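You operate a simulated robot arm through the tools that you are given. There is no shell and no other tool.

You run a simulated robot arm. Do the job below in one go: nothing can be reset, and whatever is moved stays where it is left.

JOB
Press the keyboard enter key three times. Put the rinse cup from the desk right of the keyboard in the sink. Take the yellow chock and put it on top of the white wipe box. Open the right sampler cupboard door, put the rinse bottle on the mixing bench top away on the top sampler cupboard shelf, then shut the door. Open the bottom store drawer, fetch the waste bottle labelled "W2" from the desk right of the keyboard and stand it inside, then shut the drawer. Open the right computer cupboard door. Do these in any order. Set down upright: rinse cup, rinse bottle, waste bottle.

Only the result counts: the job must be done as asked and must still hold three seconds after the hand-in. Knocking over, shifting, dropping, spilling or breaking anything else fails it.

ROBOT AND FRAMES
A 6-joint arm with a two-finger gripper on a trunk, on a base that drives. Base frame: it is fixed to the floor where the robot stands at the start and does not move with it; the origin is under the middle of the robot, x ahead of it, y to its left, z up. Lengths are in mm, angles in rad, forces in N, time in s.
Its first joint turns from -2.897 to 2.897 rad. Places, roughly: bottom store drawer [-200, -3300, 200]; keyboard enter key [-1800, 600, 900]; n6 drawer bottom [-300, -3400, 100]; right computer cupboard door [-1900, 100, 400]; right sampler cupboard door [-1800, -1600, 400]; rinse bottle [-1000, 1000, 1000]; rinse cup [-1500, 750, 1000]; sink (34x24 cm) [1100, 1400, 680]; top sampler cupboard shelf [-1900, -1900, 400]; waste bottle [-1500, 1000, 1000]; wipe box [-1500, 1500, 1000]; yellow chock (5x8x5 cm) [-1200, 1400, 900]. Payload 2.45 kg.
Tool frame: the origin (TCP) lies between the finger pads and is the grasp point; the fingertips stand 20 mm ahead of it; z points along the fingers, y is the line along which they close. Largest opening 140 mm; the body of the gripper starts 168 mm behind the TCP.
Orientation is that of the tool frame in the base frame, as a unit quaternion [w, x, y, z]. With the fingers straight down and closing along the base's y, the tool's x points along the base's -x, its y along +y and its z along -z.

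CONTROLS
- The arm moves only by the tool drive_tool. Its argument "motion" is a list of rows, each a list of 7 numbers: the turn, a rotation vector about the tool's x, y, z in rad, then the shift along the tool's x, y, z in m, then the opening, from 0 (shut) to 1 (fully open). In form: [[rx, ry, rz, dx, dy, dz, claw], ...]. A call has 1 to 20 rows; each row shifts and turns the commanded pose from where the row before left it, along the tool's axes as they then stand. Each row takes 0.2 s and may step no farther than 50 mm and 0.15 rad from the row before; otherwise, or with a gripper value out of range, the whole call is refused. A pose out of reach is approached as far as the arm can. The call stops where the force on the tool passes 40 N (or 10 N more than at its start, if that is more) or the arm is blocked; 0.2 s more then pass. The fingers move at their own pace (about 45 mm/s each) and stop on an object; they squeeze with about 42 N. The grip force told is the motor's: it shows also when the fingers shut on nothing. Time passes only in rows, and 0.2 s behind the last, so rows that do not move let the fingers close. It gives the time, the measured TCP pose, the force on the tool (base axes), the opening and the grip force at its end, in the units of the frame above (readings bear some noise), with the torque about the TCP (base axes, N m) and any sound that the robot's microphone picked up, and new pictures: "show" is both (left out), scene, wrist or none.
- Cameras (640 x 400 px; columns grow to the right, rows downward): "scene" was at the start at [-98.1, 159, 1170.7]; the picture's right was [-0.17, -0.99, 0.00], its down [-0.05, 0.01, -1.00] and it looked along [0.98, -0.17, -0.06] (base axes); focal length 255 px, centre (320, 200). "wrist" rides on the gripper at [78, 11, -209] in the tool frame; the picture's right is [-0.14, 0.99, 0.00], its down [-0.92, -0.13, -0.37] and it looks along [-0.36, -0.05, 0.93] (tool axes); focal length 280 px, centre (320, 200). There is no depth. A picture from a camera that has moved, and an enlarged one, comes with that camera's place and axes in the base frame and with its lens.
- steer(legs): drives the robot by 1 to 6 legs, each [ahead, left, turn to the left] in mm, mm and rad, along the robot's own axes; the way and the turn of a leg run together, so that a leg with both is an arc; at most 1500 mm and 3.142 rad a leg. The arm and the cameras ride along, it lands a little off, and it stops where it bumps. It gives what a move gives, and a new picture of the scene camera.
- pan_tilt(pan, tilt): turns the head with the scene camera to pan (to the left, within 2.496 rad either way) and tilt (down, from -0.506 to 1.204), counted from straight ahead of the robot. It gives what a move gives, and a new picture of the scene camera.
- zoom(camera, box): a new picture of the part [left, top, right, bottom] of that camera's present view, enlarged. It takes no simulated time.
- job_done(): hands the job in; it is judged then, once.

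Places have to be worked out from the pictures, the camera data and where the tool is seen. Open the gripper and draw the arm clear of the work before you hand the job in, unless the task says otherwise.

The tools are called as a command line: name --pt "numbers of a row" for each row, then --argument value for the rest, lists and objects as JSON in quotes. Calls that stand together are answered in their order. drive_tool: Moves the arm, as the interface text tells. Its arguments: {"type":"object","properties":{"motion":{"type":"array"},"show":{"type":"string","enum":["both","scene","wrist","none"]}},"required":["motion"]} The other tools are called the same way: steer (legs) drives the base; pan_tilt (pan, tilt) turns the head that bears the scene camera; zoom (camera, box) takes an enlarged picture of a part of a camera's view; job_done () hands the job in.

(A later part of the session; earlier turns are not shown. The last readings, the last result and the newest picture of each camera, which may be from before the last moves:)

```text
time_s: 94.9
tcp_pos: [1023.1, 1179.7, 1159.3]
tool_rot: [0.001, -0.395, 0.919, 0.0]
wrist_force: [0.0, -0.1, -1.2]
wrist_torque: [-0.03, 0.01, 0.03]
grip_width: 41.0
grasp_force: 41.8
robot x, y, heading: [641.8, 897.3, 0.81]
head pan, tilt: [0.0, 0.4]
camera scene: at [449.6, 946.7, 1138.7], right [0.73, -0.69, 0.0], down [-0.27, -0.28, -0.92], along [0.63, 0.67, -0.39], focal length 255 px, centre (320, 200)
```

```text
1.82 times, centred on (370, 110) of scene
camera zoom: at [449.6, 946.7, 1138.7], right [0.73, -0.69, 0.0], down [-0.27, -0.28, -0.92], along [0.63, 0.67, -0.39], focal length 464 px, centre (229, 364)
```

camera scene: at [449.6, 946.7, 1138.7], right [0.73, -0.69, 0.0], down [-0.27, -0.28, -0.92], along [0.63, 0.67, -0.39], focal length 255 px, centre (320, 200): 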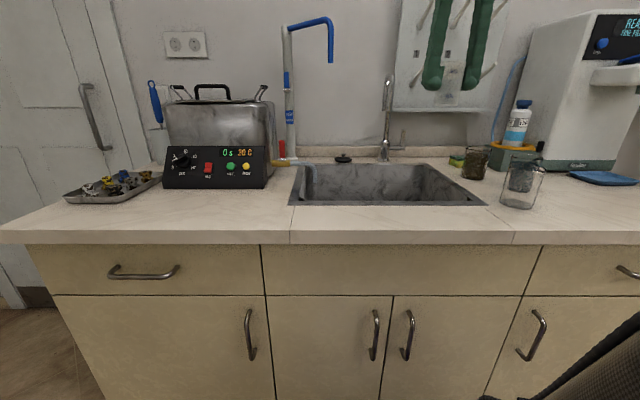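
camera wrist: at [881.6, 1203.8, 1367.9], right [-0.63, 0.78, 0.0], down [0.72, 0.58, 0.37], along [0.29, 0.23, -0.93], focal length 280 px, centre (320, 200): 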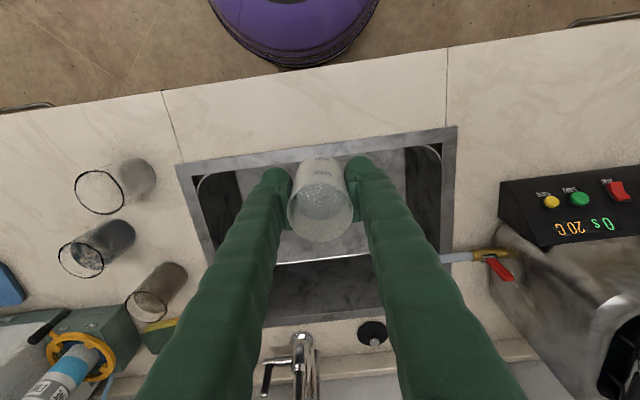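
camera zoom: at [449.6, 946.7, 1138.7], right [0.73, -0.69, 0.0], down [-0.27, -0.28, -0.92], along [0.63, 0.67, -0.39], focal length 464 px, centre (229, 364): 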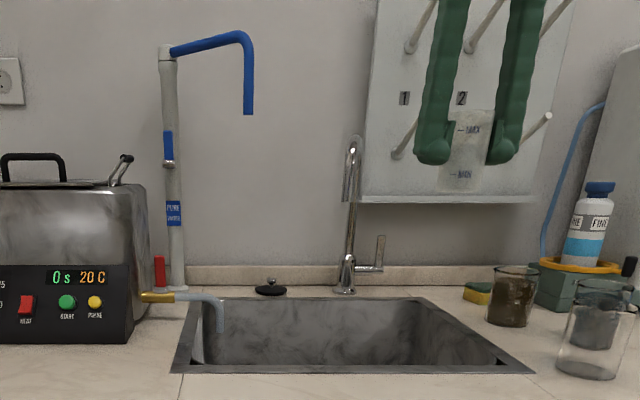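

The faucet is a gooseneck about 320 mm tall with its tip near z≈1080. I take a wrist picture from this shifted place to locate the spout.

drive_tool --pt "0 0 0 0 0 0 0.2" --show "wrist"

zoom --camera "wrist" --box '[300, 240, 500, 400]'

```text
time_s: 95.3
tcp_pos: [1024.1, 1179.1, 1159.8]
tool_rot: [0.002, -0.396, 0.918, 0.0]
wrist_force: [-0.3, 0.3, -1.6]
wrist_torque: [0.03, -0.02, 0.0]
grip_width: 41.1
grasp_force: 41.7
robot x, y, heading: [642.7, 898.9, 0.812]
head pan, tilt: [0.0, 0.4]
camera wrist: at [960.7, 1130.3, 1368.2], right [-0.63, 0.78, 0.0], down [0.72, 0.58, 0.37], along [0.29, 0.23, -0.93], focal length 280 px, centre (320, 200)
```

wrist: 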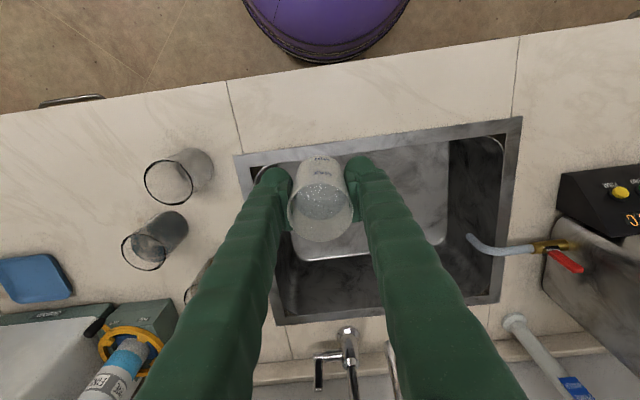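

```text
2.50 times, centred on (400, 320) of wrist
camera zoom: at [960.7, 1130.3, 1368.2], right [-0.63, 0.78, 0.0], down [0.72, 0.58, 0.37], along [0.29, 0.23, -0.93], focal length 701 px, centre (120, -100)
```

zoom: 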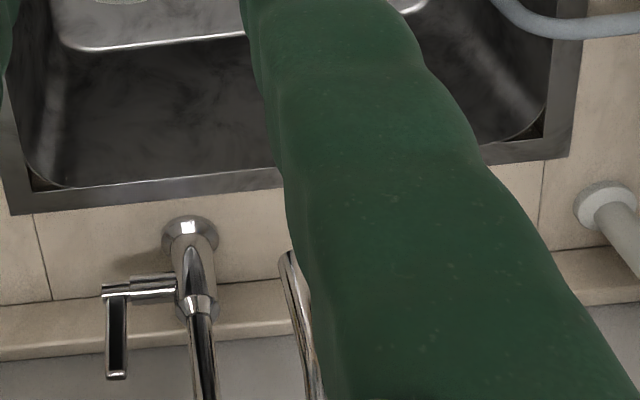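

The spout tip is around 723 mm ahead and 30 mm right of the robot axis, z≈1080. I will set the cup down nearer the front of the basin (ahead 610, left 30), which keeps the wrist clear of the spout; I move there and lower partway.

drive_tool --pt "0 0 0 -0.0288 0.0244 0 0.2" --pt "0 0 0 -0.0288 0.0244 0 0.2" --pt "0 0 0 -0.0288 0.0244 0 0.2" --pt "0 0 0 -0.0288 0.0244 0 0.2" --pt "0 0 0 -0.0288 0.0244 0 0.2" --pt "0 0 0 0 0 0.04 0.2" --pt "0 0 0 0 0 0.04 0.2" --pt "0 0 0 0 0 0.04 0.2" --pt "0 0 0 0 0 0.04 0.2" --pt "0 0 0 0 0 0 0.2"

```text
time_s: 97.5
tcp_pos: [1033.6, 1367.6, 998.9]
tool_rot: [0.001, -0.396, 0.918, 0.001]
wrist_force: [0.1, 0.2, -0.8]
wrist_torque: [0.01, -0.04, -0.01]
grip_width: 41.5
grasp_force: 42.0
robot x, y, heading: [642.6, 899.0, 0.819]
head pan, tilt: [0.0, 0.4]
camera scene: at [449.6, 946.8, 1138.7], right [0.73, -0.69, 0.0], down [-0.27, -0.28, -0.92], along [0.63, 0.67, -0.39], focal length 255 px, centre (320, 200)
camera wrist: at [971.3, 1318.0, 1207.7], right [-0.63, 0.78, 0.0], down [0.72, 0.58, 0.37], along [0.29, 0.23, -0.93], focal length 280 px, centre (320, 200)
```

scene: 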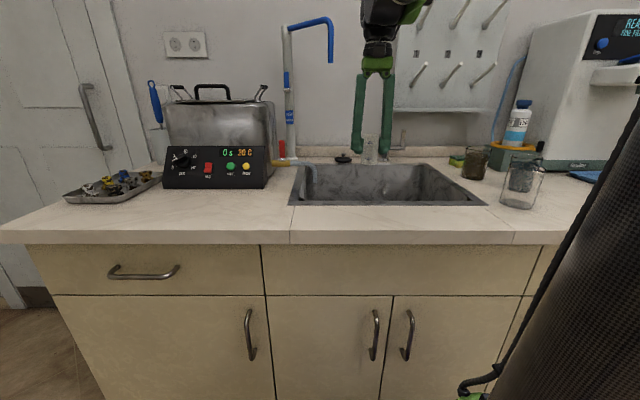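
wrist: 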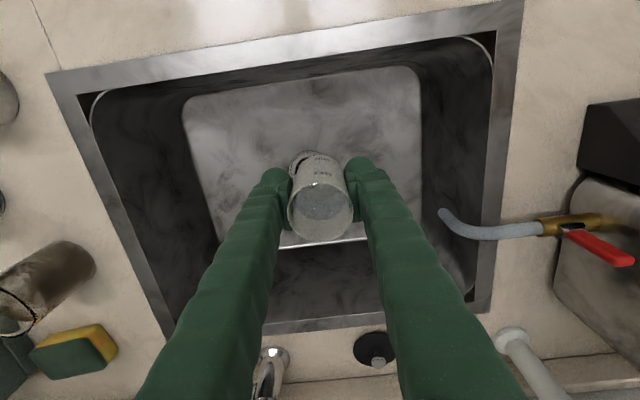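

I can see the drain just beyond/right of the cup, so I shift 45 mm left to a flat part of the floor and lower further.

drive_tool --pt "0 0 0 0.01 0.045 0 0.2" --pt "0 0 0 0 0 0.04 0.2" --pt "0 0 0 0 0 0.04 0.2" --pt "0 0 0 0 0 0.04 0.2" --pt "0 0 0 0 0 0.04 0.2" --pt "0 0 0 0 0 0.04 0.2" --pt "0 0 0 0 0 0.02 0.2" --pt "0 0 0 0 0 0 0.2"

```text
time_s: 99.3
tcp_pos: [994.9, 1389.4, 778.7]
tool_rot: [0.002, -0.395, 0.918, 0.0]
wrist_force: [-0.4, 0.2, -0.3]
wrist_torque: [0.02, -0.03, 0.0]
grip_width: 41.2
grasp_force: 41.7
robot x, y, heading: [640.9, 897.9, 0.808]
head pan, tilt: [0.0, 0.4]
camera scene: at [449.6, 946.8, 1138.7], right [0.73, -0.69, 0.0], down [-0.27, -0.28, -0.92], along [0.63, 0.67, -0.39], focal length 255 px, centre (320, 200)
camera wrist: at [932.8, 1340.5, 987.4], right [-0.63, 0.78, 0.0], down [0.72, 0.58, 0.37], along [0.29, 0.23, -0.93], focal length 280 px, centre (320, 200)
```

scene: 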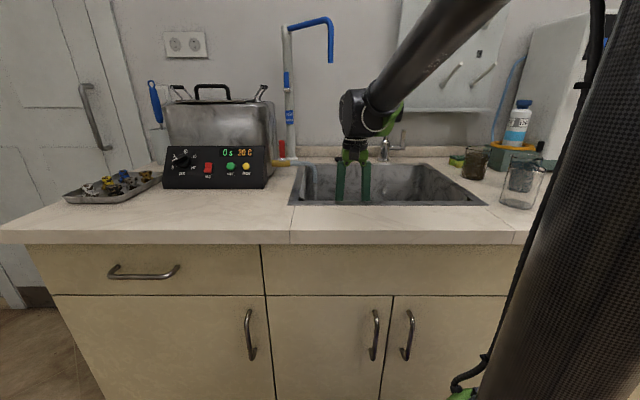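
wrist: 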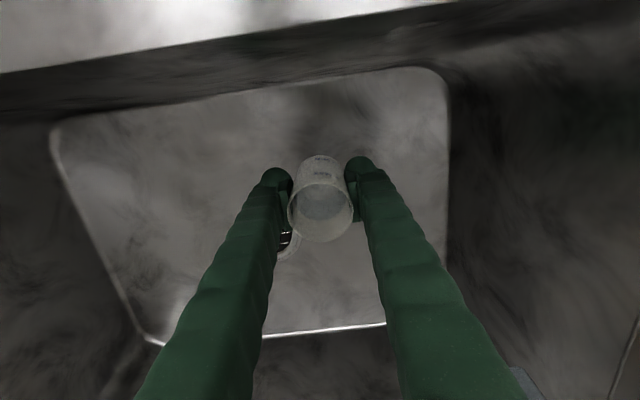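

The drain is clear of the cup. I lower slowly and feel for the floor.

drive_tool --pt "0 0 0 0 0 0.01 0.2" --pt "0 0 0 0 0 0.01 0.2" --pt "0 0 0 0 0 0.006 0.2" --pt "0 0 0 0 0 0.004 0.2" --pt "0 0 0 0 0 0 0.2" --show "none"

drive_tool --pt "0 0 0 0 0 0.003 0.2" --pt "0 0 0 0 0 0.003 0.2" --pt "0 0 0 0 0 0.002 0.2" --pt "0 0 0 0 0 0 0.2" --show "none"

```text
time_s: 100.5
tcp_pos: [996.1, 1390.0, 747.9]
tool_rot: [0.002, -0.396, 0.918, 0.001]
wrist_force: [0.1, -0.4, -0.7]
wrist_torque: [0.02, -0.01, 0.01]
grip_width: 41.4
grasp_force: 42.4
robot x, y, heading: [641.1, 897.7, 0.813]
head pan, tilt: [0.0, 0.4]
```

```text
time_s: 101.5
tcp_pos: [996.0, 1390.8, 741.5]
tool_rot: [0.001, -0.396, 0.918, 0.001]
wrist_force: [0.0, 0.1, -1.1]
wrist_torque: [-0.02, 0.0, 0.01]
grip_width: 41.2
grasp_force: 41.8
robot x, y, heading: [638.8, 900.5, 0.814]
head pan, tilt: [0.0, 0.4]
```

drive_tool --pt "0 0 0 0 0 0.002 0.2" --pt "0 0 0 0 0 0.002 0.2" --pt "0 0 0 0 0 0 0.2" --show "none"

drive_tool --pt "0 0 0 0 0 0.002 0.2" --pt "0 0 0 0 0 0.001 0.2" --pt "0 0 0 0 0 0 0.2" --show "none"

```text
time_s: 102.3
tcp_pos: [996.1, 1389.2, 737.6]
tool_rot: [0.002, -0.396, 0.918, 0.0]
wrist_force: [-0.1, -0.6, -1.6]
wrist_torque: [0.0, 0.02, 0.02]
grip_width: 41.2
grasp_force: 42.0
robot x, y, heading: [640.4, 895.4, 0.816]
head pan, tilt: [0.0, 0.4]
```

```text
time_s: 103.1
tcp_pos: [996.7, 1389.9, 734.8]
tool_rot: [0.001, -0.396, 0.918, 0.001]
wrist_force: [-0.5, 0.0, -1.2]
wrist_torque: [-0.03, 0.02, 0.0]
grip_width: 41.3
grasp_force: 42.2
robot x, y, heading: [642.4, 898.1, 0.814]
head pan, tilt: [0.0, 0.4]
```

No contact yet at 734.8; I keep lowering in small steps.

drive_tool --pt "0 0 0 0 0 0.002 0.2" --pt "0 0 0 0 0 0.001 0.2" --pt "0 0 0 0 0 0 0.2" --show "none"

drive_tool --pt "0 0 0 0 0 0.002 0.2" --pt "0 0 0 0 0 0.001 0.2" --pt "0 0 0 0 0 0 0.2" --show "none"

drive_tool --pt "0 0 0 0 0 0.002 0.2" --pt "0 0 0 0 0 0.001 0.2" --pt "0 0 0 0 0 0 0.2" --show "none"

```text
time_s: 103.9
tcp_pos: [995.5, 1389.9, 732.1]
tool_rot: [0.002, -0.395, 0.919, 0.0]
wrist_force: [1.9, 0.4, 37.2]
wrist_torque: [-0.07, -0.1, -0.05]
grip_width: 41.2
grasp_force: 42.3
robot x, y, heading: [640.4, 899.6, 0.812]
head pan, tilt: [0.0, 0.4]
```

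```text
time_s: 104.7
tcp_pos: [994.8, 1390.7, 729.3]
tool_rot: [0.001, -0.395, 0.919, 0.001]
wrist_force: [0.9, 1.1, 36.4]
wrist_torque: [0.0, -0.06, 0.0]
grip_width: 41.1
grasp_force: 41.4
robot x, y, heading: [641.5, 901.3, 0.813]
head pan, tilt: [0.0, 0.4]
```

```text
time_s: 105.5
tcp_pos: [995.9, 1390.3, 727.1]
tool_rot: [0.002, -0.395, 0.919, 0.0]
wrist_force: [-2.3, 0.2, 36.2]
wrist_torque: [-0.07, 0.03, -0.01]
grip_width: 40.9
grasp_force: 42.1
robot x, y, heading: [639.6, 899.1, 0.816]
head pan, tilt: [0.0, 0.4]
```

Contact came at 732 (37 N): the cup stands on the floor. I open the gripper and check.

drive_tool --pt "0 0 0 0 0 -0.002 0.2" --pt "0 0 0 0 0 0 0.35" --pt "0 0 0 0 0 0 0.4" --pt "0 0 0 0 0 0 0.5" --pt "0 0 0 0 0 0 0.6" --pt "0 0 0 0 0 0 0.6" --pt "0 0 0 0 0 0 0.6" --show "wrist"

```text
time_s: 107.1
tcp_pos: [995.1, 1390.1, 728.3]
tool_rot: [0.002, -0.395, 0.919, 0.001]
wrist_force: [-1.1, -0.1, -0.9]
wrist_torque: [-0.03, 0.01, 0.01]
grip_width: 84.1
grasp_force: 0.0
robot x, y, heading: [642.8, 901.2, 0.814]
head pan, tilt: [0.0, 0.4]
camera wrist: at [932.8, 1341.3, 936.4], right [-0.63, 0.78, 0.0], down [0.72, 0.58, 0.37], along [0.29, 0.23, -0.93], focal length 280 px, centre (320, 200)
```

wrist: 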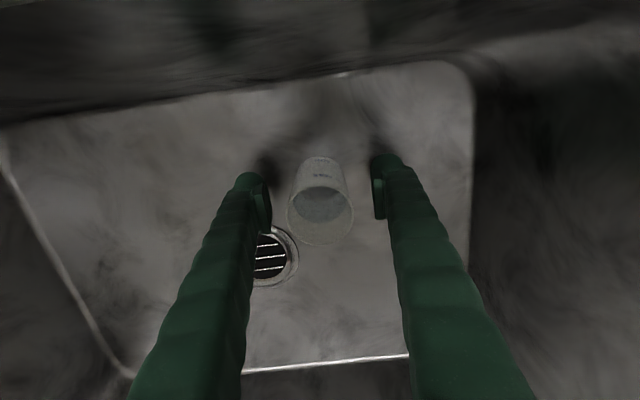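

The cup stands upright in the sink, clear of the drain. I raise the arm straight out.

drive_tool --pt "0 0 0 0 0 -0.03 0.6" --pt "0 0 0 0 0 -0.04 0.6" --pt "0 0 0 0 0 -0.04 0.6" --pt "0 0 0 0 0 -0.04 0.6" --pt "0 0 0 0 0 -0.04 0.6" --pt "0 0 0 0 0 -0.04 0.6" --pt "0 0 0 0 0 -0.04 0.6" --pt "0 0 0 0 0 -0.04 0.6" --pt "0 0 0 0 0 -0.04 0.6" --pt "0 0 0 0 0 -0.04 0.6" --pt "0 0 0 0 0 -0.04 0.6" --pt "0 0 0 0.04 0 0 0.6" --pt "0 0 0 0.04 0 0 0.6" --pt "0 0 0 0.04 0 0 0.6" --pt "0 0 0 0.04 0 0 0.6" --pt "0 0 0 0 0 0 0.6"

```text
time_s: 110.5
tcp_pos: [884.9, 1274.5, 1156.7]
tool_rot: [0.001, -0.396, 0.918, 0.0]
wrist_force: [0.8, 0.1, 0.3]
wrist_torque: [-0.02, -0.03, -0.01]
grip_width: 84.5
grasp_force: 0.1
robot x, y, heading: [643.1, 898.1, 0.812]
head pan, tilt: [0.0, 0.4]
camera scene: at [449.6, 946.8, 1138.7], right [0.73, -0.69, 0.0], down [-0.27, -0.28, -0.92], along [0.63, 0.67, -0.39], focal length 255 px, centre (320, 200)
camera wrist: at [821.7, 1224.6, 1364.9], right [-0.63, 0.78, 0.0], down [0.72, 0.58, 0.37], along [0.29, 0.23, -0.93], focal length 280 px, centre (320, 200)
```

scene: 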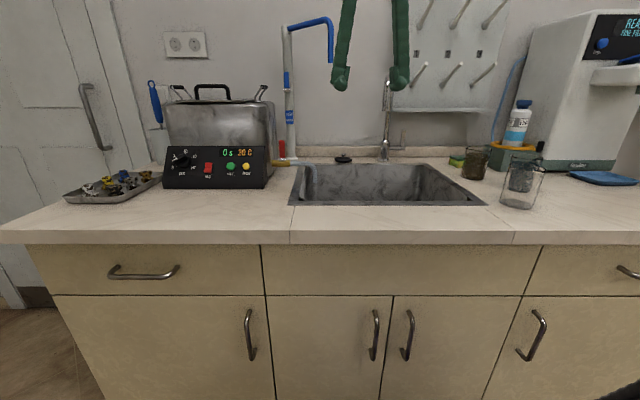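
wrist: 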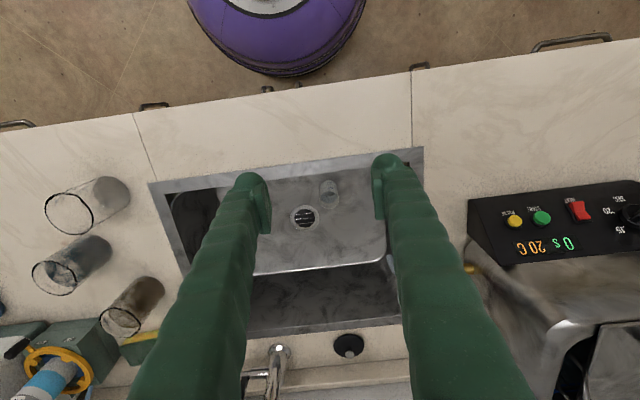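

The cup stands in the sink. Next I go to the sampler cupboard: back off, turn around, and drive down the room.

steer --legs '[[-550, 0, 0], [0, 0, -3.128], [1450, -200, 0]]'

pan_tilt --pan 0.0 --tilt 0.35

```text
time_s: 127.9
tcp_pos: [-1172.6, -763.6, 1156.2]
tool_rot: [0.001, 0.925, 0.379, -0.001]
wrist_force: [-0.1, 0.0, -1.3]
wrist_torque: [0.02, 0.0, -0.01]
grip_width: 84.0
grasp_force: 0.0
robot x, y, heading: [-914.0, -396.7, -2.367]
head pan, tilt: [0.0, 0.4]
camera scene: at [-721.9, -455.0, 1138.7], right [-0.7, 0.71, 0.0], down [0.28, 0.27, -0.92], along [-0.66, -0.65, -0.39], focal length 255 px, centre (320, 200)
```

scene: 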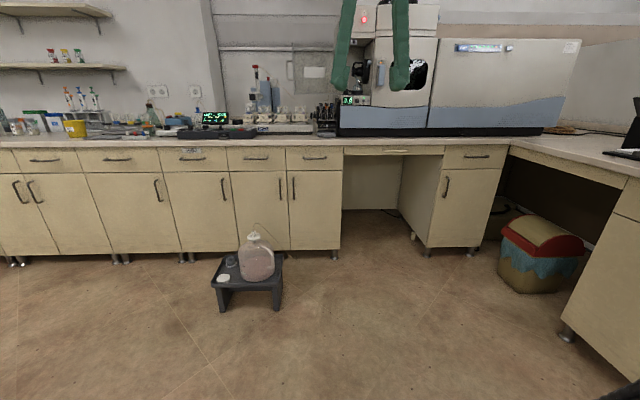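

```text
time_s: 128.6
tcp_pos: [-1172.3, -763.0, 1155.5]
tool_rot: [0.0, 0.926, 0.379, -0.002]
wrist_force: [-0.2, -0.2, 0.3]
wrist_torque: [0.0, -0.02, 0.01]
grip_width: 83.9
grasp_force: 0.1
robot x, y, heading: [-914.8, -394.9, -2.363]
head pan, tilt: [0.0, 0.351]
camera scene: at [-722.2, -455.3, 1143.2], right [-0.7, 0.71, 0.0], down [0.25, 0.24, -0.94], along [-0.67, -0.66, -0.34], focal length 255 px, centre (320, 200)
```

scene: 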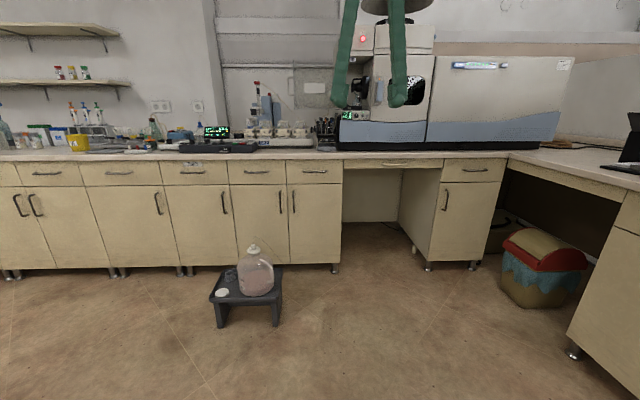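

The sampler cupboard (two doors, handles at the middle) is ahead-left; the right door spans roughly b=115–440 mm in room coordinates with the stool off to the left. I straighten the heading and drive to about 860 mm in front of it.

steer --legs '[[0, 0, 0.05], [560, -35, 0]]'

pan_tilt --pan 0.1 --tilt 0.55

zoom --camera "scene" --box '[100, 80, 420, 280]'

```text
time_s: 132.2
tcp_pos: [-1562.3, -1170.3, 1156.1]
tool_rot: [0.001, 0.916, 0.401, -0.002]
wrist_force: [0.6, -0.2, -0.1]
wrist_torque: [0.03, 0.01, -0.04]
grip_width: 84.0
grasp_force: 0.0
robot x, y, heading: [-1322.9, -789.0, -2.316]
head pan, tilt: [0.0, 0.351]
camera scene: at [-1127.9, -838.5, 1143.2], right [-0.74, 0.68, 0.0], down [0.23, 0.25, -0.94], along [-0.63, -0.69, -0.34], focal length 255 px, centre (320, 200)
```

scene: 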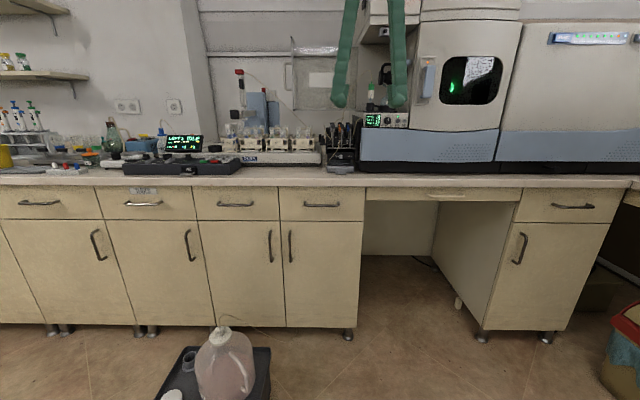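

```text
time_s: 132.9
tcp_pos: [-1562.6, -1170.2, 1156.9]
tool_rot: [0.001, 0.915, 0.402, -0.002]
wrist_force: [0.6, -0.2, -0.1]
wrist_torque: [0.02, 0.01, 0.03]
grip_width: 84.0
grasp_force: 0.1
robot x, y, heading: [-1322.6, -791.0, -2.305]
head pan, tilt: [0.099, 0.55]
camera scene: at [-1118.8, -841.8, 1125.0], right [-0.8, 0.6, 0.0], down [0.31, 0.42, -0.85], along [-0.51, -0.68, -0.52], focal length 255 px, centre (320, 200)
```

scene: 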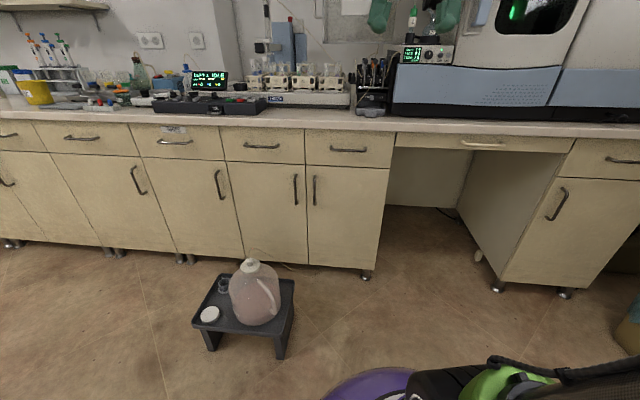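

```text
2.00 times, centred on (260, 180) of scene
camera zoom: at [-1118.8, -841.8, 1125.0], right [-0.8, 0.6, 0.0], down [0.31, 0.42, -0.85], along [-0.51, -0.68, -0.52], focal length 510 px, centre (440, 240)
```

zoom: 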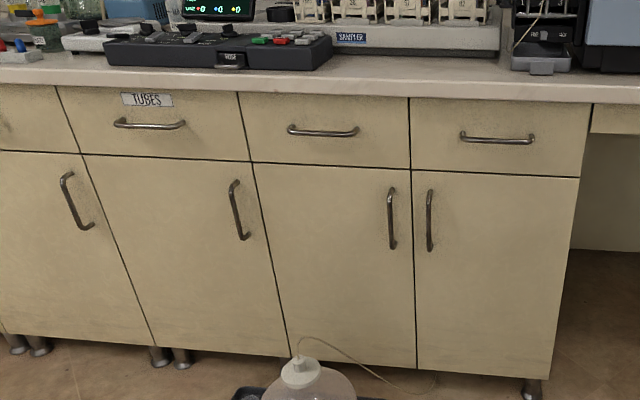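

The right door's bar handle is around z=504–654 at about 862 mm ahead, 306 mm left. I first turn the gripper half around its axis so that the wrist camera will be on top when the tool points forward.

drive_tool --pt "0 0 0.15 0 0 0 0.6" --pt "0 0 0.15 0 0 0 0.6" --pt "0 0 0.15 0 0 0 0.6" --pt "0 0 0.15 0 0 0 0.6" --pt "0 0 0.15 0 0 0 0.6" --pt "0 0 0.15 0 0 0 0.6" --pt "0 0 0.15 0 0 0 0.6" --pt "0 0 0.15 0 0 0 0.6" --pt "0 0 0.15 0 0 0 0.6" --pt "0 0 0.15 0 0 0 0.6" --pt "0 0 0.15 0 0 0 0.6" --pt "0 0 0.15 0 0 0 0.6" --pt "0 0 0.15 0 0 0 0.6" --pt "0 0 0.15 0 0 0 0.6" --pt "0 0 0.15 0 0 0 0.6" --pt "0 0 0.15 0 0 0 0.6" --pt "0 0 0.15 0 0 0 0.6" --pt "0 0 0.15 0 0 0 0.6" --pt "0 0 0.15 0 0 0 0.6" --pt "0 0 0.15 0 0 0 0.6"

```text
time_s: 137.1
tcp_pos: [-1609.6, -1132.4, 1155.7]
tool_rot: [0.002, -0.476, 0.879, -0.009]
wrist_force: [0.6, -1.2, 0.2]
wrist_torque: [0.0, -0.01, 0.0]
grip_width: 83.9
grasp_force: 0.1
out of reach, approached as far as the arm can: row 19, 20
robot x, y, heading: [-1326.4, -789.9, -2.315]
head pan, tilt: [0.099, 0.55]
camera scene: at [-1118.7, -841.7, 1125.0], right [-0.8, 0.6, 0.0], down [0.31, 0.42, -0.85], along [-0.51, -0.68, -0.52], focal length 255 px, centre (320, 200)
camera wrist: at [-1664.8, -1188.1, 1364.9], right [-0.75, 0.66, -0.02], down [0.61, 0.71, 0.37], along [0.25, 0.26, -0.93], focal length 280 px, centre (320, 200)
```

scene: 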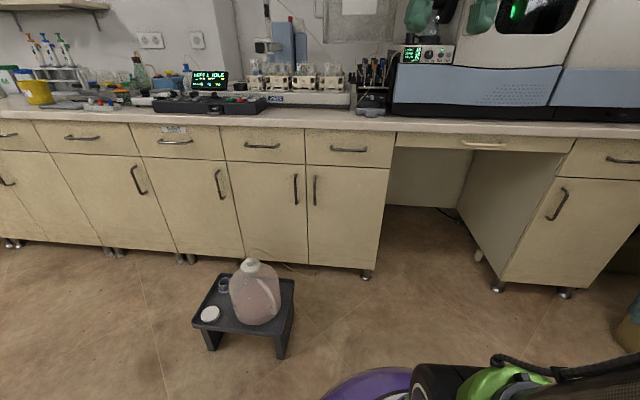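
wrist: 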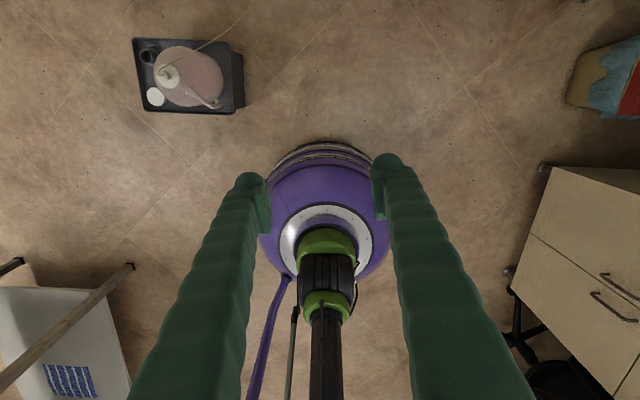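

The wrist joint hit its limit near +2.7 rad. I turn back to the original orientation and will try the other direction.

drive_tool --pt "0 0 -0.15 0 0 0 0.6" --pt "0 0 -0.15 0 0 0 0.6" --pt "0 0 -0.15 0 0 0 0.6" --pt "0 0 -0.15 0 0 0 0.6" --pt "0 0 -0.15 0 0 0 0.6" --pt "0 0 -0.15 0 0 0 0.6" --pt "0 0 -0.15 0 0 0 0.6" --pt "0 0 -0.15 0 0 0 0.6" --pt "0 0 -0.15 0 0 0 0.6" --pt "0 0 -0.15 0 0 0 0.6" --pt "0 0 -0.15 0 0 0 0.6" --pt "0 0 -0.15 0 0 0 0.6" --pt "0 0 -0.15 0 0 0 0.6" --pt "0 0 -0.15 0 0 0 0.6" --pt "0 0 -0.15 0 0 0 0.6" --pt "0 0 -0.15 0 0 0 0.6" --pt "0 0 -0.15 0 0 0 0.6" --pt "0 0 -0.15 0 0 0 0.6" --pt "0 0 -0.15 0 0 0 0.6" --pt "0 0 -0.15 0 0 0 0.6" --show "none"

```text
time_s: 141.3
tcp_pos: [-1610.7, -1131.8, 1155.9]
tool_rot: [0.001, 0.915, 0.404, -0.001]
wrist_force: [-0.7, -0.6, 0.2]
wrist_torque: [0.02, 0.01, -0.02]
grip_width: 83.9
grasp_force: 0.1
robot x, y, heading: [-1328.8, -788.1, -2.314]
head pan, tilt: [0.099, 0.55]
```

Orientation is restored. I move the tool left and ahead (clear of the bench) and then rotate the other way.

drive_tool --pt "0 0 0 -0.03 0.028 0 0.6" --pt "0 0 0 -0.03 0.028 0 0.6" --pt "0 0 0 -0.03 0.028 0 0.6" --pt "0 0 0 -0.03 0.028 0 0.6" --pt "0 0 0 -0.03 0.028 0 0.6" --pt "0 0 0 -0.03 0.028 0 0.6" --pt "0 0 0 -0.03 0.028 0 0.6" --pt "0 0 0 -0.03 0.028 0 0.6" --pt "0 0 -0.15 0 0 0 0.6" --pt "0 0 -0.15 0 0 0 0.6" --pt "0 0 -0.15 0 0 0 0.6" --pt "0 0 -0.15 0 0 0 0.6" --pt "0 0 -0.15 0 0 0 0.6" --pt "0 0 -0.15 0 0 0 0.6" --pt "0 0 -0.15 0 0 0 0.6" --pt "0 0 -0.15 0 0 0 0.6" --pt "0 0 -0.15 0 0 0 0.6" --pt "0 0 -0.15 0 0 0 0.6" --pt "0 0 -0.15 0 0 0 0.6" --pt "0 0 -0.15 0 0 0 0.6" --show "none"

drive_tool --pt "0 0 -0.15 0 0 0 0.6" --pt "0 0 -0.15 0 0 0 0.6" --pt "0 0 -0.15 0 0 0 0.6" --pt "0 0 -0.15 0 0 0 0.6" --pt "0 0 -0.15 0 0 0 0.6" --pt "0 0 -0.15 0 0 0 0.6" --pt "0 0 -0.15 0 0 0 0.6" --pt "0 0 -0.15 0 0 0 0.6" --pt "0 0 -0.1416 0 0 0 0.6" --pt "0 0 0 0 0 0 0.6" --show "both"

```text
time_s: 145.5
tcp_pos: [-1606.4, -1460.4, 1157.4]
tool_rot: [-0.001, 0.254, 0.967, -0.001]
wrist_force: [-0.2, -0.9, -0.1]
wrist_torque: [-0.03, 0.02, 0.0]
grip_width: 84.0
grasp_force: 0.0
robot x, y, heading: [-1325.7, -790.8, -2.312]
head pan, tilt: [0.099, 0.55]
```

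```text
time_s: 147.7
tcp_pos: [-1607.9, -1459.9, 1156.1]
tool_rot: [-0.001, -0.402, 0.916, 0.0]
wrist_force: [0.4, -0.2, -0.1]
wrist_torque: [0.03, 0.01, 0.0]
grip_width: 83.7
grasp_force: 0.1
robot x, y, heading: [-1325.6, -789.4, -2.313]
head pan, tilt: [0.099, 0.55]
camera scene: at [-1118.8, -841.9, 1125.0], right [-0.8, 0.6, 0.0], down [0.31, 0.42, -0.85], along [-0.51, -0.68, -0.52], focal length 255 px, centre (320, 200)
camera wrist: at [-1668.9, -1509.5, 1365.5], right [-0.64, 0.77, 0.0], down [0.72, 0.59, 0.37], along [0.28, 0.23, -0.93], focal length 280 px, centre (320, 200)
```

scene: 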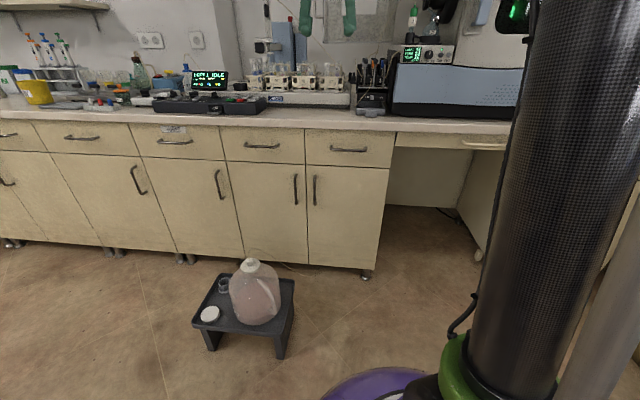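
wrist: 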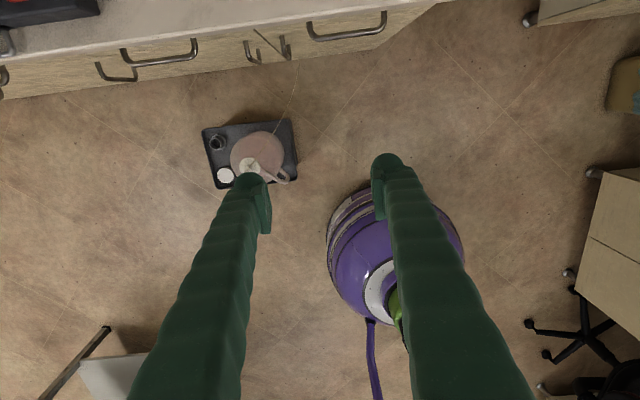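

The reversed orientation worked. Now I pitch the tool up to point forward at the cupboard.

drive_tool --pt "0 0.15 0 0 0 0 0.6" --pt "0 0.15 0 0 0 0 0.6" --pt "0 0.15 0 0 0 0 0.6" --pt "0 0.15 0 0 0 0 0.6" --pt "0 0.15 0 0 0 0 0.6" --pt "0 0.15 0 0 0 0 0.6" --pt "0 0.15 0 0 0 0 0.6" --pt "0 0.15 0 0 0 0 0.6" --pt "0 0.15 0 0 0 0 0.6" --pt "0 0.15 0 0 0 0 0.6" --pt "0 0.0708 0 0 0 0 0.6" --pt "0 0 0 0 0 0 0.6"

```text
time_s: 150.3
tcp_pos: [-1607.2, -1460.7, 1157.6]
tool_rot: [0.649, 0.282, -0.647, 0.283]
wrist_force: [-0.2, 0.8, 0.7]
wrist_torque: [0.0, 0.0, 0.01]
grip_width: 84.1
grasp_force: 0.2
robot x, y, heading: [-1322.2, -790.4, -2.312]
head pan, tilt: [0.099, 0.55]
camera scene: at [-1118.8, -841.8, 1125.0], right [-0.8, 0.6, 0.0], down [0.31, 0.42, -0.85], along [-0.51, -0.68, -0.52], focal length 255 px, centre (320, 200)
camera wrist: at [-1474.2, -1298.5, 1234.5], right [-0.73, 0.67, -0.14], down [0.34, 0.18, -0.92], along [-0.59, -0.72, -0.36], focal length 280 px, centre (320, 200)
```

scene: 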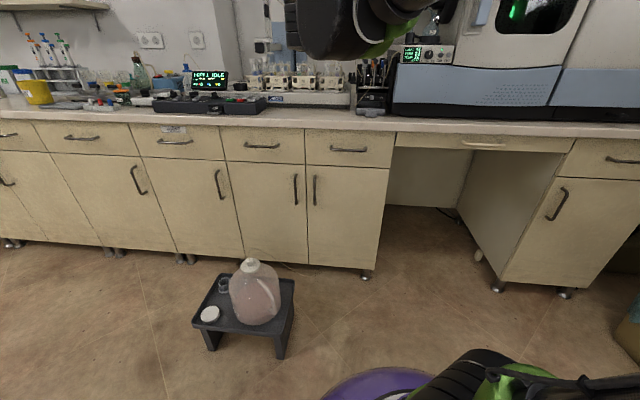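
wrist: 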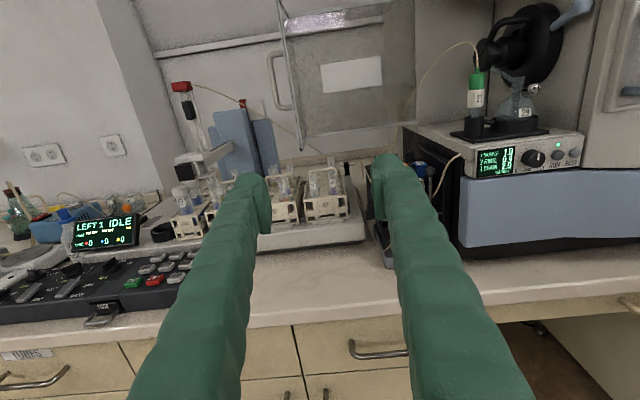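

The tool now points forward, camera on top. I lower it to handle height, still ~180 mm in front of the door.

drive_tool --pt "0 0 0 -0.047 -0.005 0 0.6" --pt "0 0 0 -0.047 -0.005 0 0.6" --pt "0 0 0 -0.047 -0.005 0 0.6" --pt "0 0 0 -0.047 -0.005 0 0.6" --pt "0 0 0 -0.047 -0.005 0 0.6" --pt "0 0 0 -0.047 -0.005 0 0.6" --pt "0 0 0 -0.047 -0.005 0 0.6" --pt "0 0 0 -0.047 -0.005 0 0.6" --pt "0 0 0 -0.047 -0.005 0 0.6" --pt "0 0 0 -0.047 -0.005 0 0.6" --pt "0 0 0 -0.047 -0.005 0 0.6" --pt "0 0 0 -0.047 -0.005 0 0.6" --pt "0 0 0 0 0 0 0.6"

```text
time_s: 153.1
tcp_pos: [-1568.0, -1567.5, 717.7]
tool_rot: [-0.647, -0.284, 0.648, -0.283]
wrist_force: [0.4, 0.1, 0.2]
wrist_torque: [-0.02, 0.01, 0.02]
grip_width: 84.1
grasp_force: 0.1
out of reach, approached as far as the arm can: row 9, 10, 11, 12
robot x, y, heading: [-1327.9, -794.6, -2.315]
head pan, tilt: [0.099, 0.55]
camera scene: at [-1118.8, -841.9, 1125.0], right [-0.8, 0.6, 0.0], down [0.31, 0.42, -0.85], along [-0.51, -0.68, -0.52], focal length 255 px, centre (320, 200)
camera wrist: at [-1433.7, -1406.2, 796.0], right [-0.73, 0.67, -0.14], down [0.34, 0.19, -0.92], along [-0.59, -0.72, -0.37], focal length 280 px, centre (320, 200)
```

scene: 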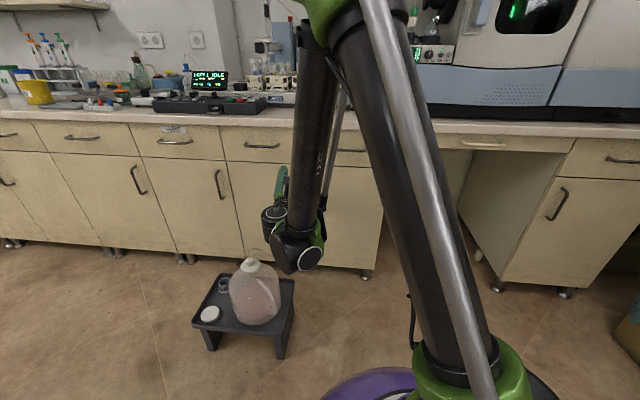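
wrist: 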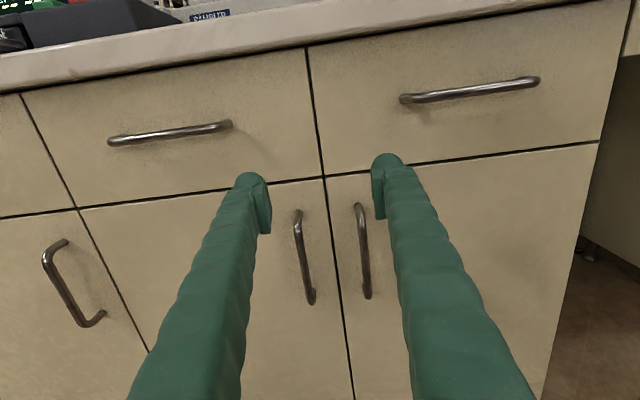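

The arm couldn't go lower at that distance; further out it may. The handle is at about (-1683, -1631), z 500–646. I try moving ahead, right and down toward its upper part with the gripper open.

drive_tool --pt "0 0 0 0 0.02 0.02 0.6" --pt "0 0 0 -0.02 0.01 0.02 0.6" --pt "0 0 0 -0.03 0.006 0.012 0.6" --pt "0 0 0 -0.03 0.006 0.012 0.6" --pt "0 0 0 0 0 0 0.6"

```text
time_s: 154.3
tcp_pos: [-1644.5, -1618.1, 679.5]
tool_rot: [-0.647, -0.285, 0.648, -0.284]
wrist_force: [0.3, -0.8, 0.2]
wrist_torque: [0.02, 0.0, 0.01]
grip_width: 84.1
grasp_force: 0.0
out of reach, approached as far as the arm can: row 2, 3, 4
robot x, y, heading: [-1327.5, -790.9, -2.307]
head pan, tilt: [0.099, 0.55]
camera scene: at [-1118.8, -842.0, 1125.0], right [-0.8, 0.6, 0.0], down [0.31, 0.42, -0.85], along [-0.51, -0.68, -0.52], focal length 255 px, centre (320, 200)
camera wrist: at [-1511.5, -1455.2, 757.5], right [-0.73, 0.67, -0.14], down [0.34, 0.18, -0.92], along [-0.59, -0.72, -0.37], focal length 280 px, centre (320, 200)
```

scene: 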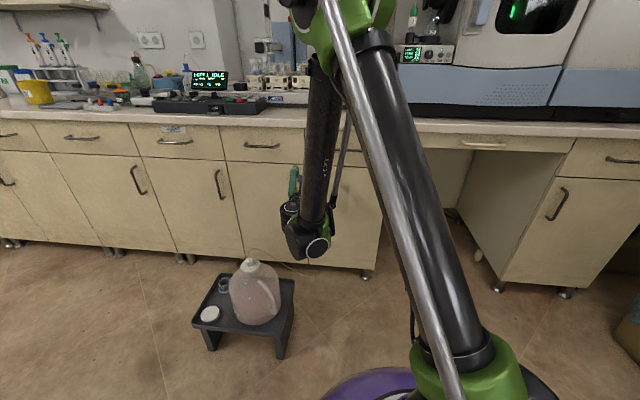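
wrist: 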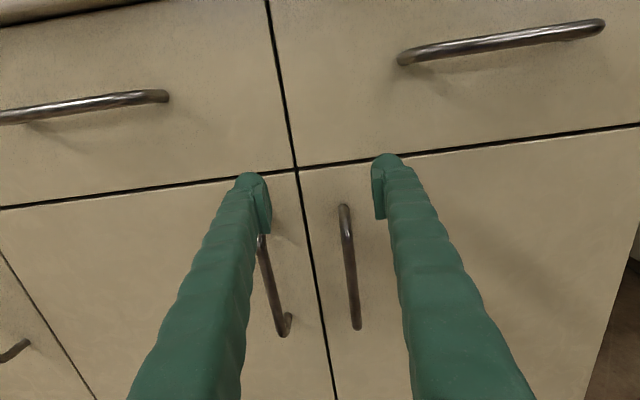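

With the tool exactly level the wrist limit blocks lower heights. I tilt the tool down by 0.35 rad and move to a pre-grasp point in front of the handle at z≈600.

drive_tool --pt "0 -0.12 0 0 0 0 0.6" --pt "0 -0.12 0 0 0 0 0.6" --pt "0 -0.11 0 0 0 0 0.6" --pt "0 0 0 -0.028 0.007 0.001 0.6" --pt "0 0 0 -0.028 0.007 0.001 0.6" --pt "0 0 0 -0.028 0.006 0.002 0.6" --pt "0 0 0 0 0 0 0.6"

```text
time_s: 155.9
tcp_pos: [-1642.6, -1586.7, 598.8]
tool_rot: [-0.526, -0.328, 0.75, -0.229]
wrist_force: [-0.2, 0.6, -0.6]
wrist_torque: [-0.01, 0.0, 0.0]
grip_width: 84.0
grasp_force: 0.0
robot x, y, heading: [-1324.5, -792.7, -2.312]
head pan, tilt: [0.099, 0.55]
camera scene: at [-1118.8, -842.0, 1125.0], right [-0.8, 0.6, 0.0], down [0.31, 0.42, -0.85], along [-0.51, -0.68, -0.52], focal length 255 px, centre (320, 200)
camera wrist: at [-1535.9, -1453.4, 743.1], right [-0.7, 0.71, -0.13], down [0.54, 0.4, -0.74], along [-0.47, -0.59, -0.66], focal length 280 px, centre (320, 200)
```

scene: 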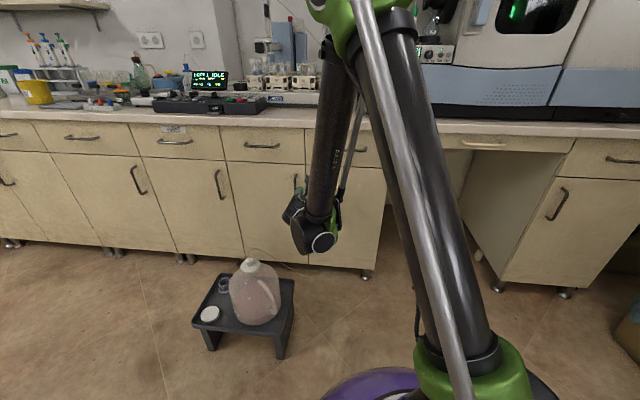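
wrist: 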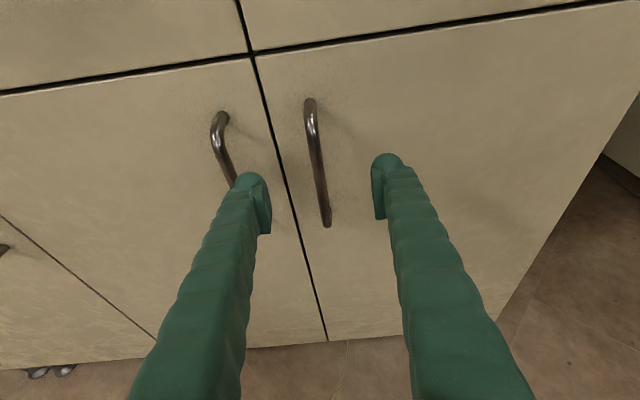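

The bar is 60 mm ahead of the TCP and centred. I advance 56 mm horizontally and close on it.

drive_tool --pt "0 0 0 0.007 0.0005 0.019 0.6" --pt "0 0 0 0.007 0.0005 0.019 0.6" --pt "0 0 0 0.005 0 0.0145 0.6" --pt "0 0 0 0 0 0 0.3" --pt "0 0 0 0 0 0 0.0" --pt "0 0 0 0 0 0 0.0" --pt "0 0 0 0 0 0 0.0" --pt "0 0 0 0 0 0 0.0" --pt "0 0 0 0 0 0 0.0"

```text
time_s: 157.9
tcp_pos: [-1678.9, -1625.7, 598.4]
tool_rot: [-0.526, -0.329, 0.749, -0.231]
wrist_force: [10.0, -8.4, -1.2]
wrist_torque: [-0.06, -0.09, -0.03]
grip_width: 6.6
grasp_force: 35.3
robot x, y, heading: [-1325.2, -790.8, -2.312]
head pan, tilt: [0.099, 0.55]
camera scene: at [-1118.5, -842.1, 1124.9], right [-0.8, 0.6, 0.0], down [0.31, 0.42, -0.85], along [-0.51, -0.68, -0.52], focal length 255 px, centre (320, 200)
camera wrist: at [-1572.1, -1493.0, 743.3], right [-0.7, 0.7, -0.13], down [0.54, 0.4, -0.74], along [-0.47, -0.59, -0.66], focal length 280 px, centre (320, 200)
```

scene: 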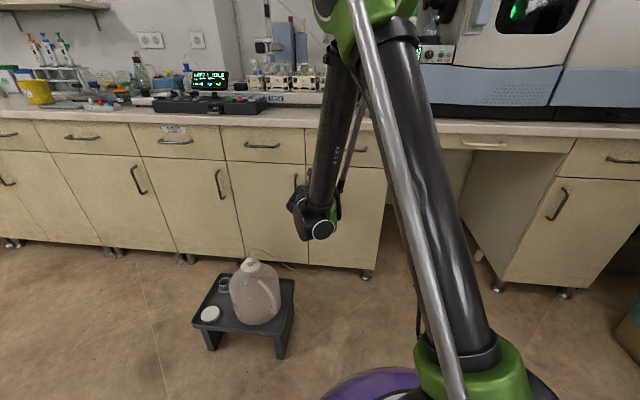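
wrist: 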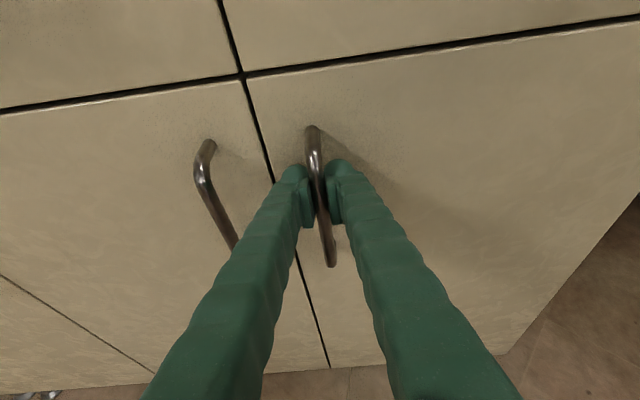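

The bar is gripped. I pull along the door's arc in small steps (turn and pull alternately), starting with two steps to check forces.

drive_tool --pt "0.1127 0 -0.0408 0 0 0 0" --pt "0 0 0 -0.0129 0.0016 -0.0355 0" --pt "0.1127 0 -0.0408 0 0 0 0" --pt "0 0 0 -0.0129 0.0016 -0.0355 0" --pt "0 0 0 0 0 0 0"

```text
time_s: 158.8
tcp_pos: [-1656.3, -1595.2, 599.2]
tool_rot: [-0.496, -0.41, 0.709, -0.288]
wrist_force: [2.6, -1.3, 3.6]
wrist_torque: [-0.07, 0.04, -0.03]
grip_width: 6.5
grasp_force: 34.4
out of reach, approached as far as the arm can: row 4
robot x, y, heading: [-1324.1, -788.0, -2.312]
head pan, tilt: [0.099, 0.55]
stopped in row 4: the force on the tool passed its limit at 44 N (the readings are from after the stop); the commanded pose is now the measured one
camera scene: at [-1118.6, -841.8, 1124.9], right [-0.8, 0.6, 0.0], down [0.31, 0.42, -0.85], along [-0.51, -0.68, -0.52], focal length 255 px, centre (320, 200)
camera wrist: at [-1582.6, -1441.3, 743.7], right [-0.84, 0.53, -0.13], down [0.44, 0.51, -0.74], along [-0.33, -0.68, -0.66], focal length 280 px, centre (320, 200)
```

scene: 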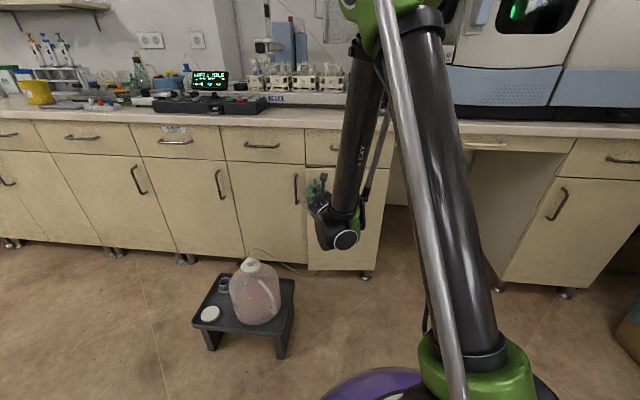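
wrist: 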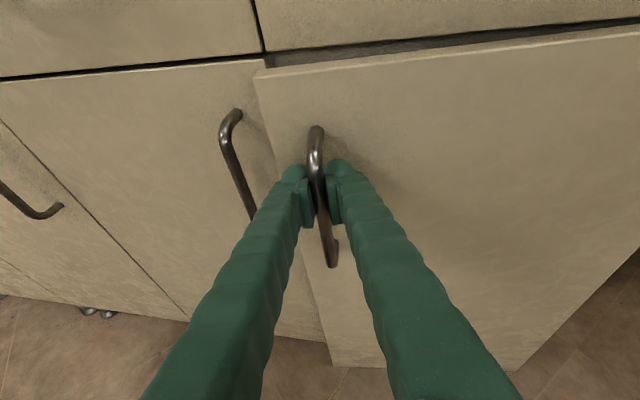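

The door started to open (~0.12 rad); the wrist roll limit stops further turning. I turn the tool back a little and keep pulling along the arc, letting the bar pivot in the grip.

drive_tool --pt "-0.07 0 0.0255 0 0 0 0" --pt "-0.07 0 0.0255 0 0 0 0" --pt "0 0 0 -0.0126 0.0084 -0.0349 0" --pt "0 0 0 -0.0121 0.0128 -0.0336 0" --pt "0 0 0 -0.0116 0.017 -0.032 0" --pt "0 0 0 0 0 0 0"

```text
time_s: 159.8
tcp_pos: [-1635.1, -1544.8, 613.4]
tool_rot: [-0.514, -0.356, 0.741, -0.247]
wrist_force: [1.0, -2.9, -15.3]
wrist_torque: [0.48, 0.83, 0.28]
grip_width: 8.3
grasp_force: 35.8
out of reach, approached as far as the arm can: row 3, 4
robot x, y, heading: [-1320.4, -790.1, -2.314]
head pan, tilt: [0.099, 0.55]
stopped in row 4: the force on the tool passed its limit at 75 N (the readings are from after the stop); the commanded pose is now the measured one
camera scene: at [-1118.7, -842.3, 1125.0], right [-0.8, 0.6, 0.0], down [0.31, 0.42, -0.85], along [-0.51, -0.68, -0.52], focal length 255 px, centre (320, 200)
camera wrist: at [-1538.2, -1405.4, 760.5], right [-0.74, 0.66, -0.13], down [0.52, 0.44, -0.73], along [-0.42, -0.61, -0.67], focal length 280 px, centre (320, 200)
```

scene: 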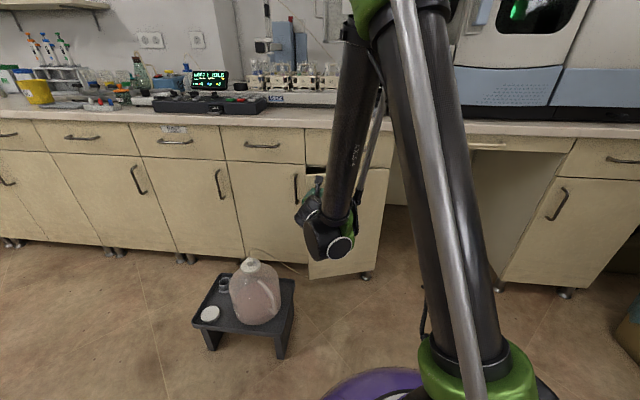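
wrist: 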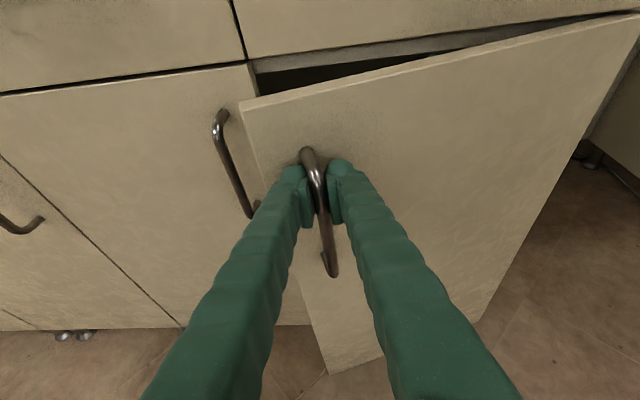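

The door is now open about 17°. I release the handle and back away; I will swing the door further from its inner side with the tool pointing down, which the arm handles more easily.

drive_tool --pt "0 0 0 0 0 0 0.3" --pt "0 0 0 0 0 0 0.6" --pt "0 0 0 0 0 0 0.6" --pt "0 0 0 0 0 0 0.6" --pt "0 0 0 0.01 0 -0.03 0.6" --pt "0 0 0 0.01 0 -0.03 0.6" --pt "0 0 0 0.02 0 -0.03 0.6" --pt "0 0 0 0 0 0 0.6"

```text
time_s: 161.6
tcp_pos: [-1588.7, -1488.6, 681.8]
tool_rot: [-0.515, -0.356, 0.739, -0.248]
wrist_force: [-0.3, 0.4, 0.1]
wrist_torque: [0.0, -0.01, 0.04]
grip_width: 84.0
grasp_force: 0.0
robot x, y, heading: [-1323.0, -790.0, -2.311]
head pan, tilt: [0.099, 0.55]
camera scene: at [-1118.7, -841.8, 1125.0], right [-0.8, 0.6, 0.0], down [0.31, 0.42, -0.85], along [-0.51, -0.68, -0.52], focal length 255 px, centre (320, 200)
camera wrist: at [-1493.6, -1349.7, 828.6], right [-0.74, 0.66, -0.13], down [0.52, 0.44, -0.73], along [-0.42, -0.61, -0.67], focal length 280 px, centre (320, 200)
```

scene: 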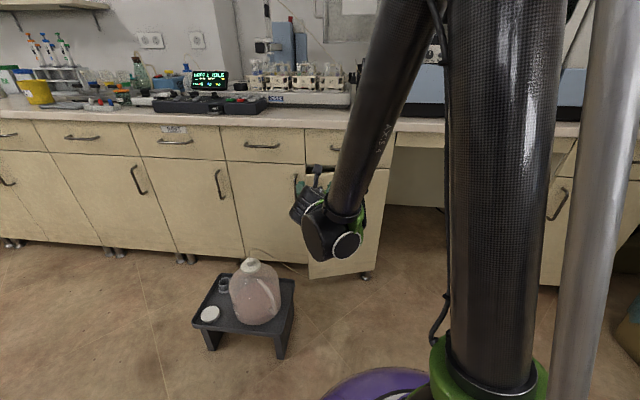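
wrist: 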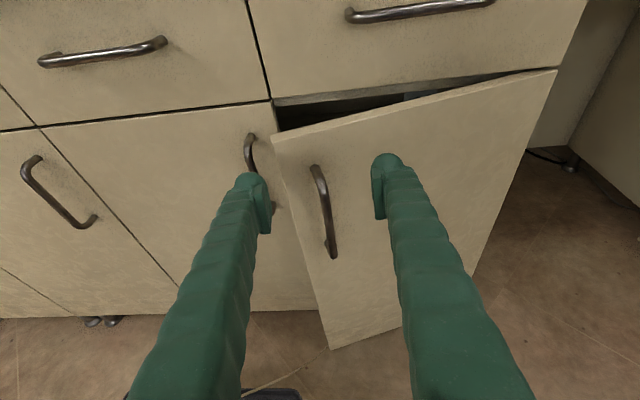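

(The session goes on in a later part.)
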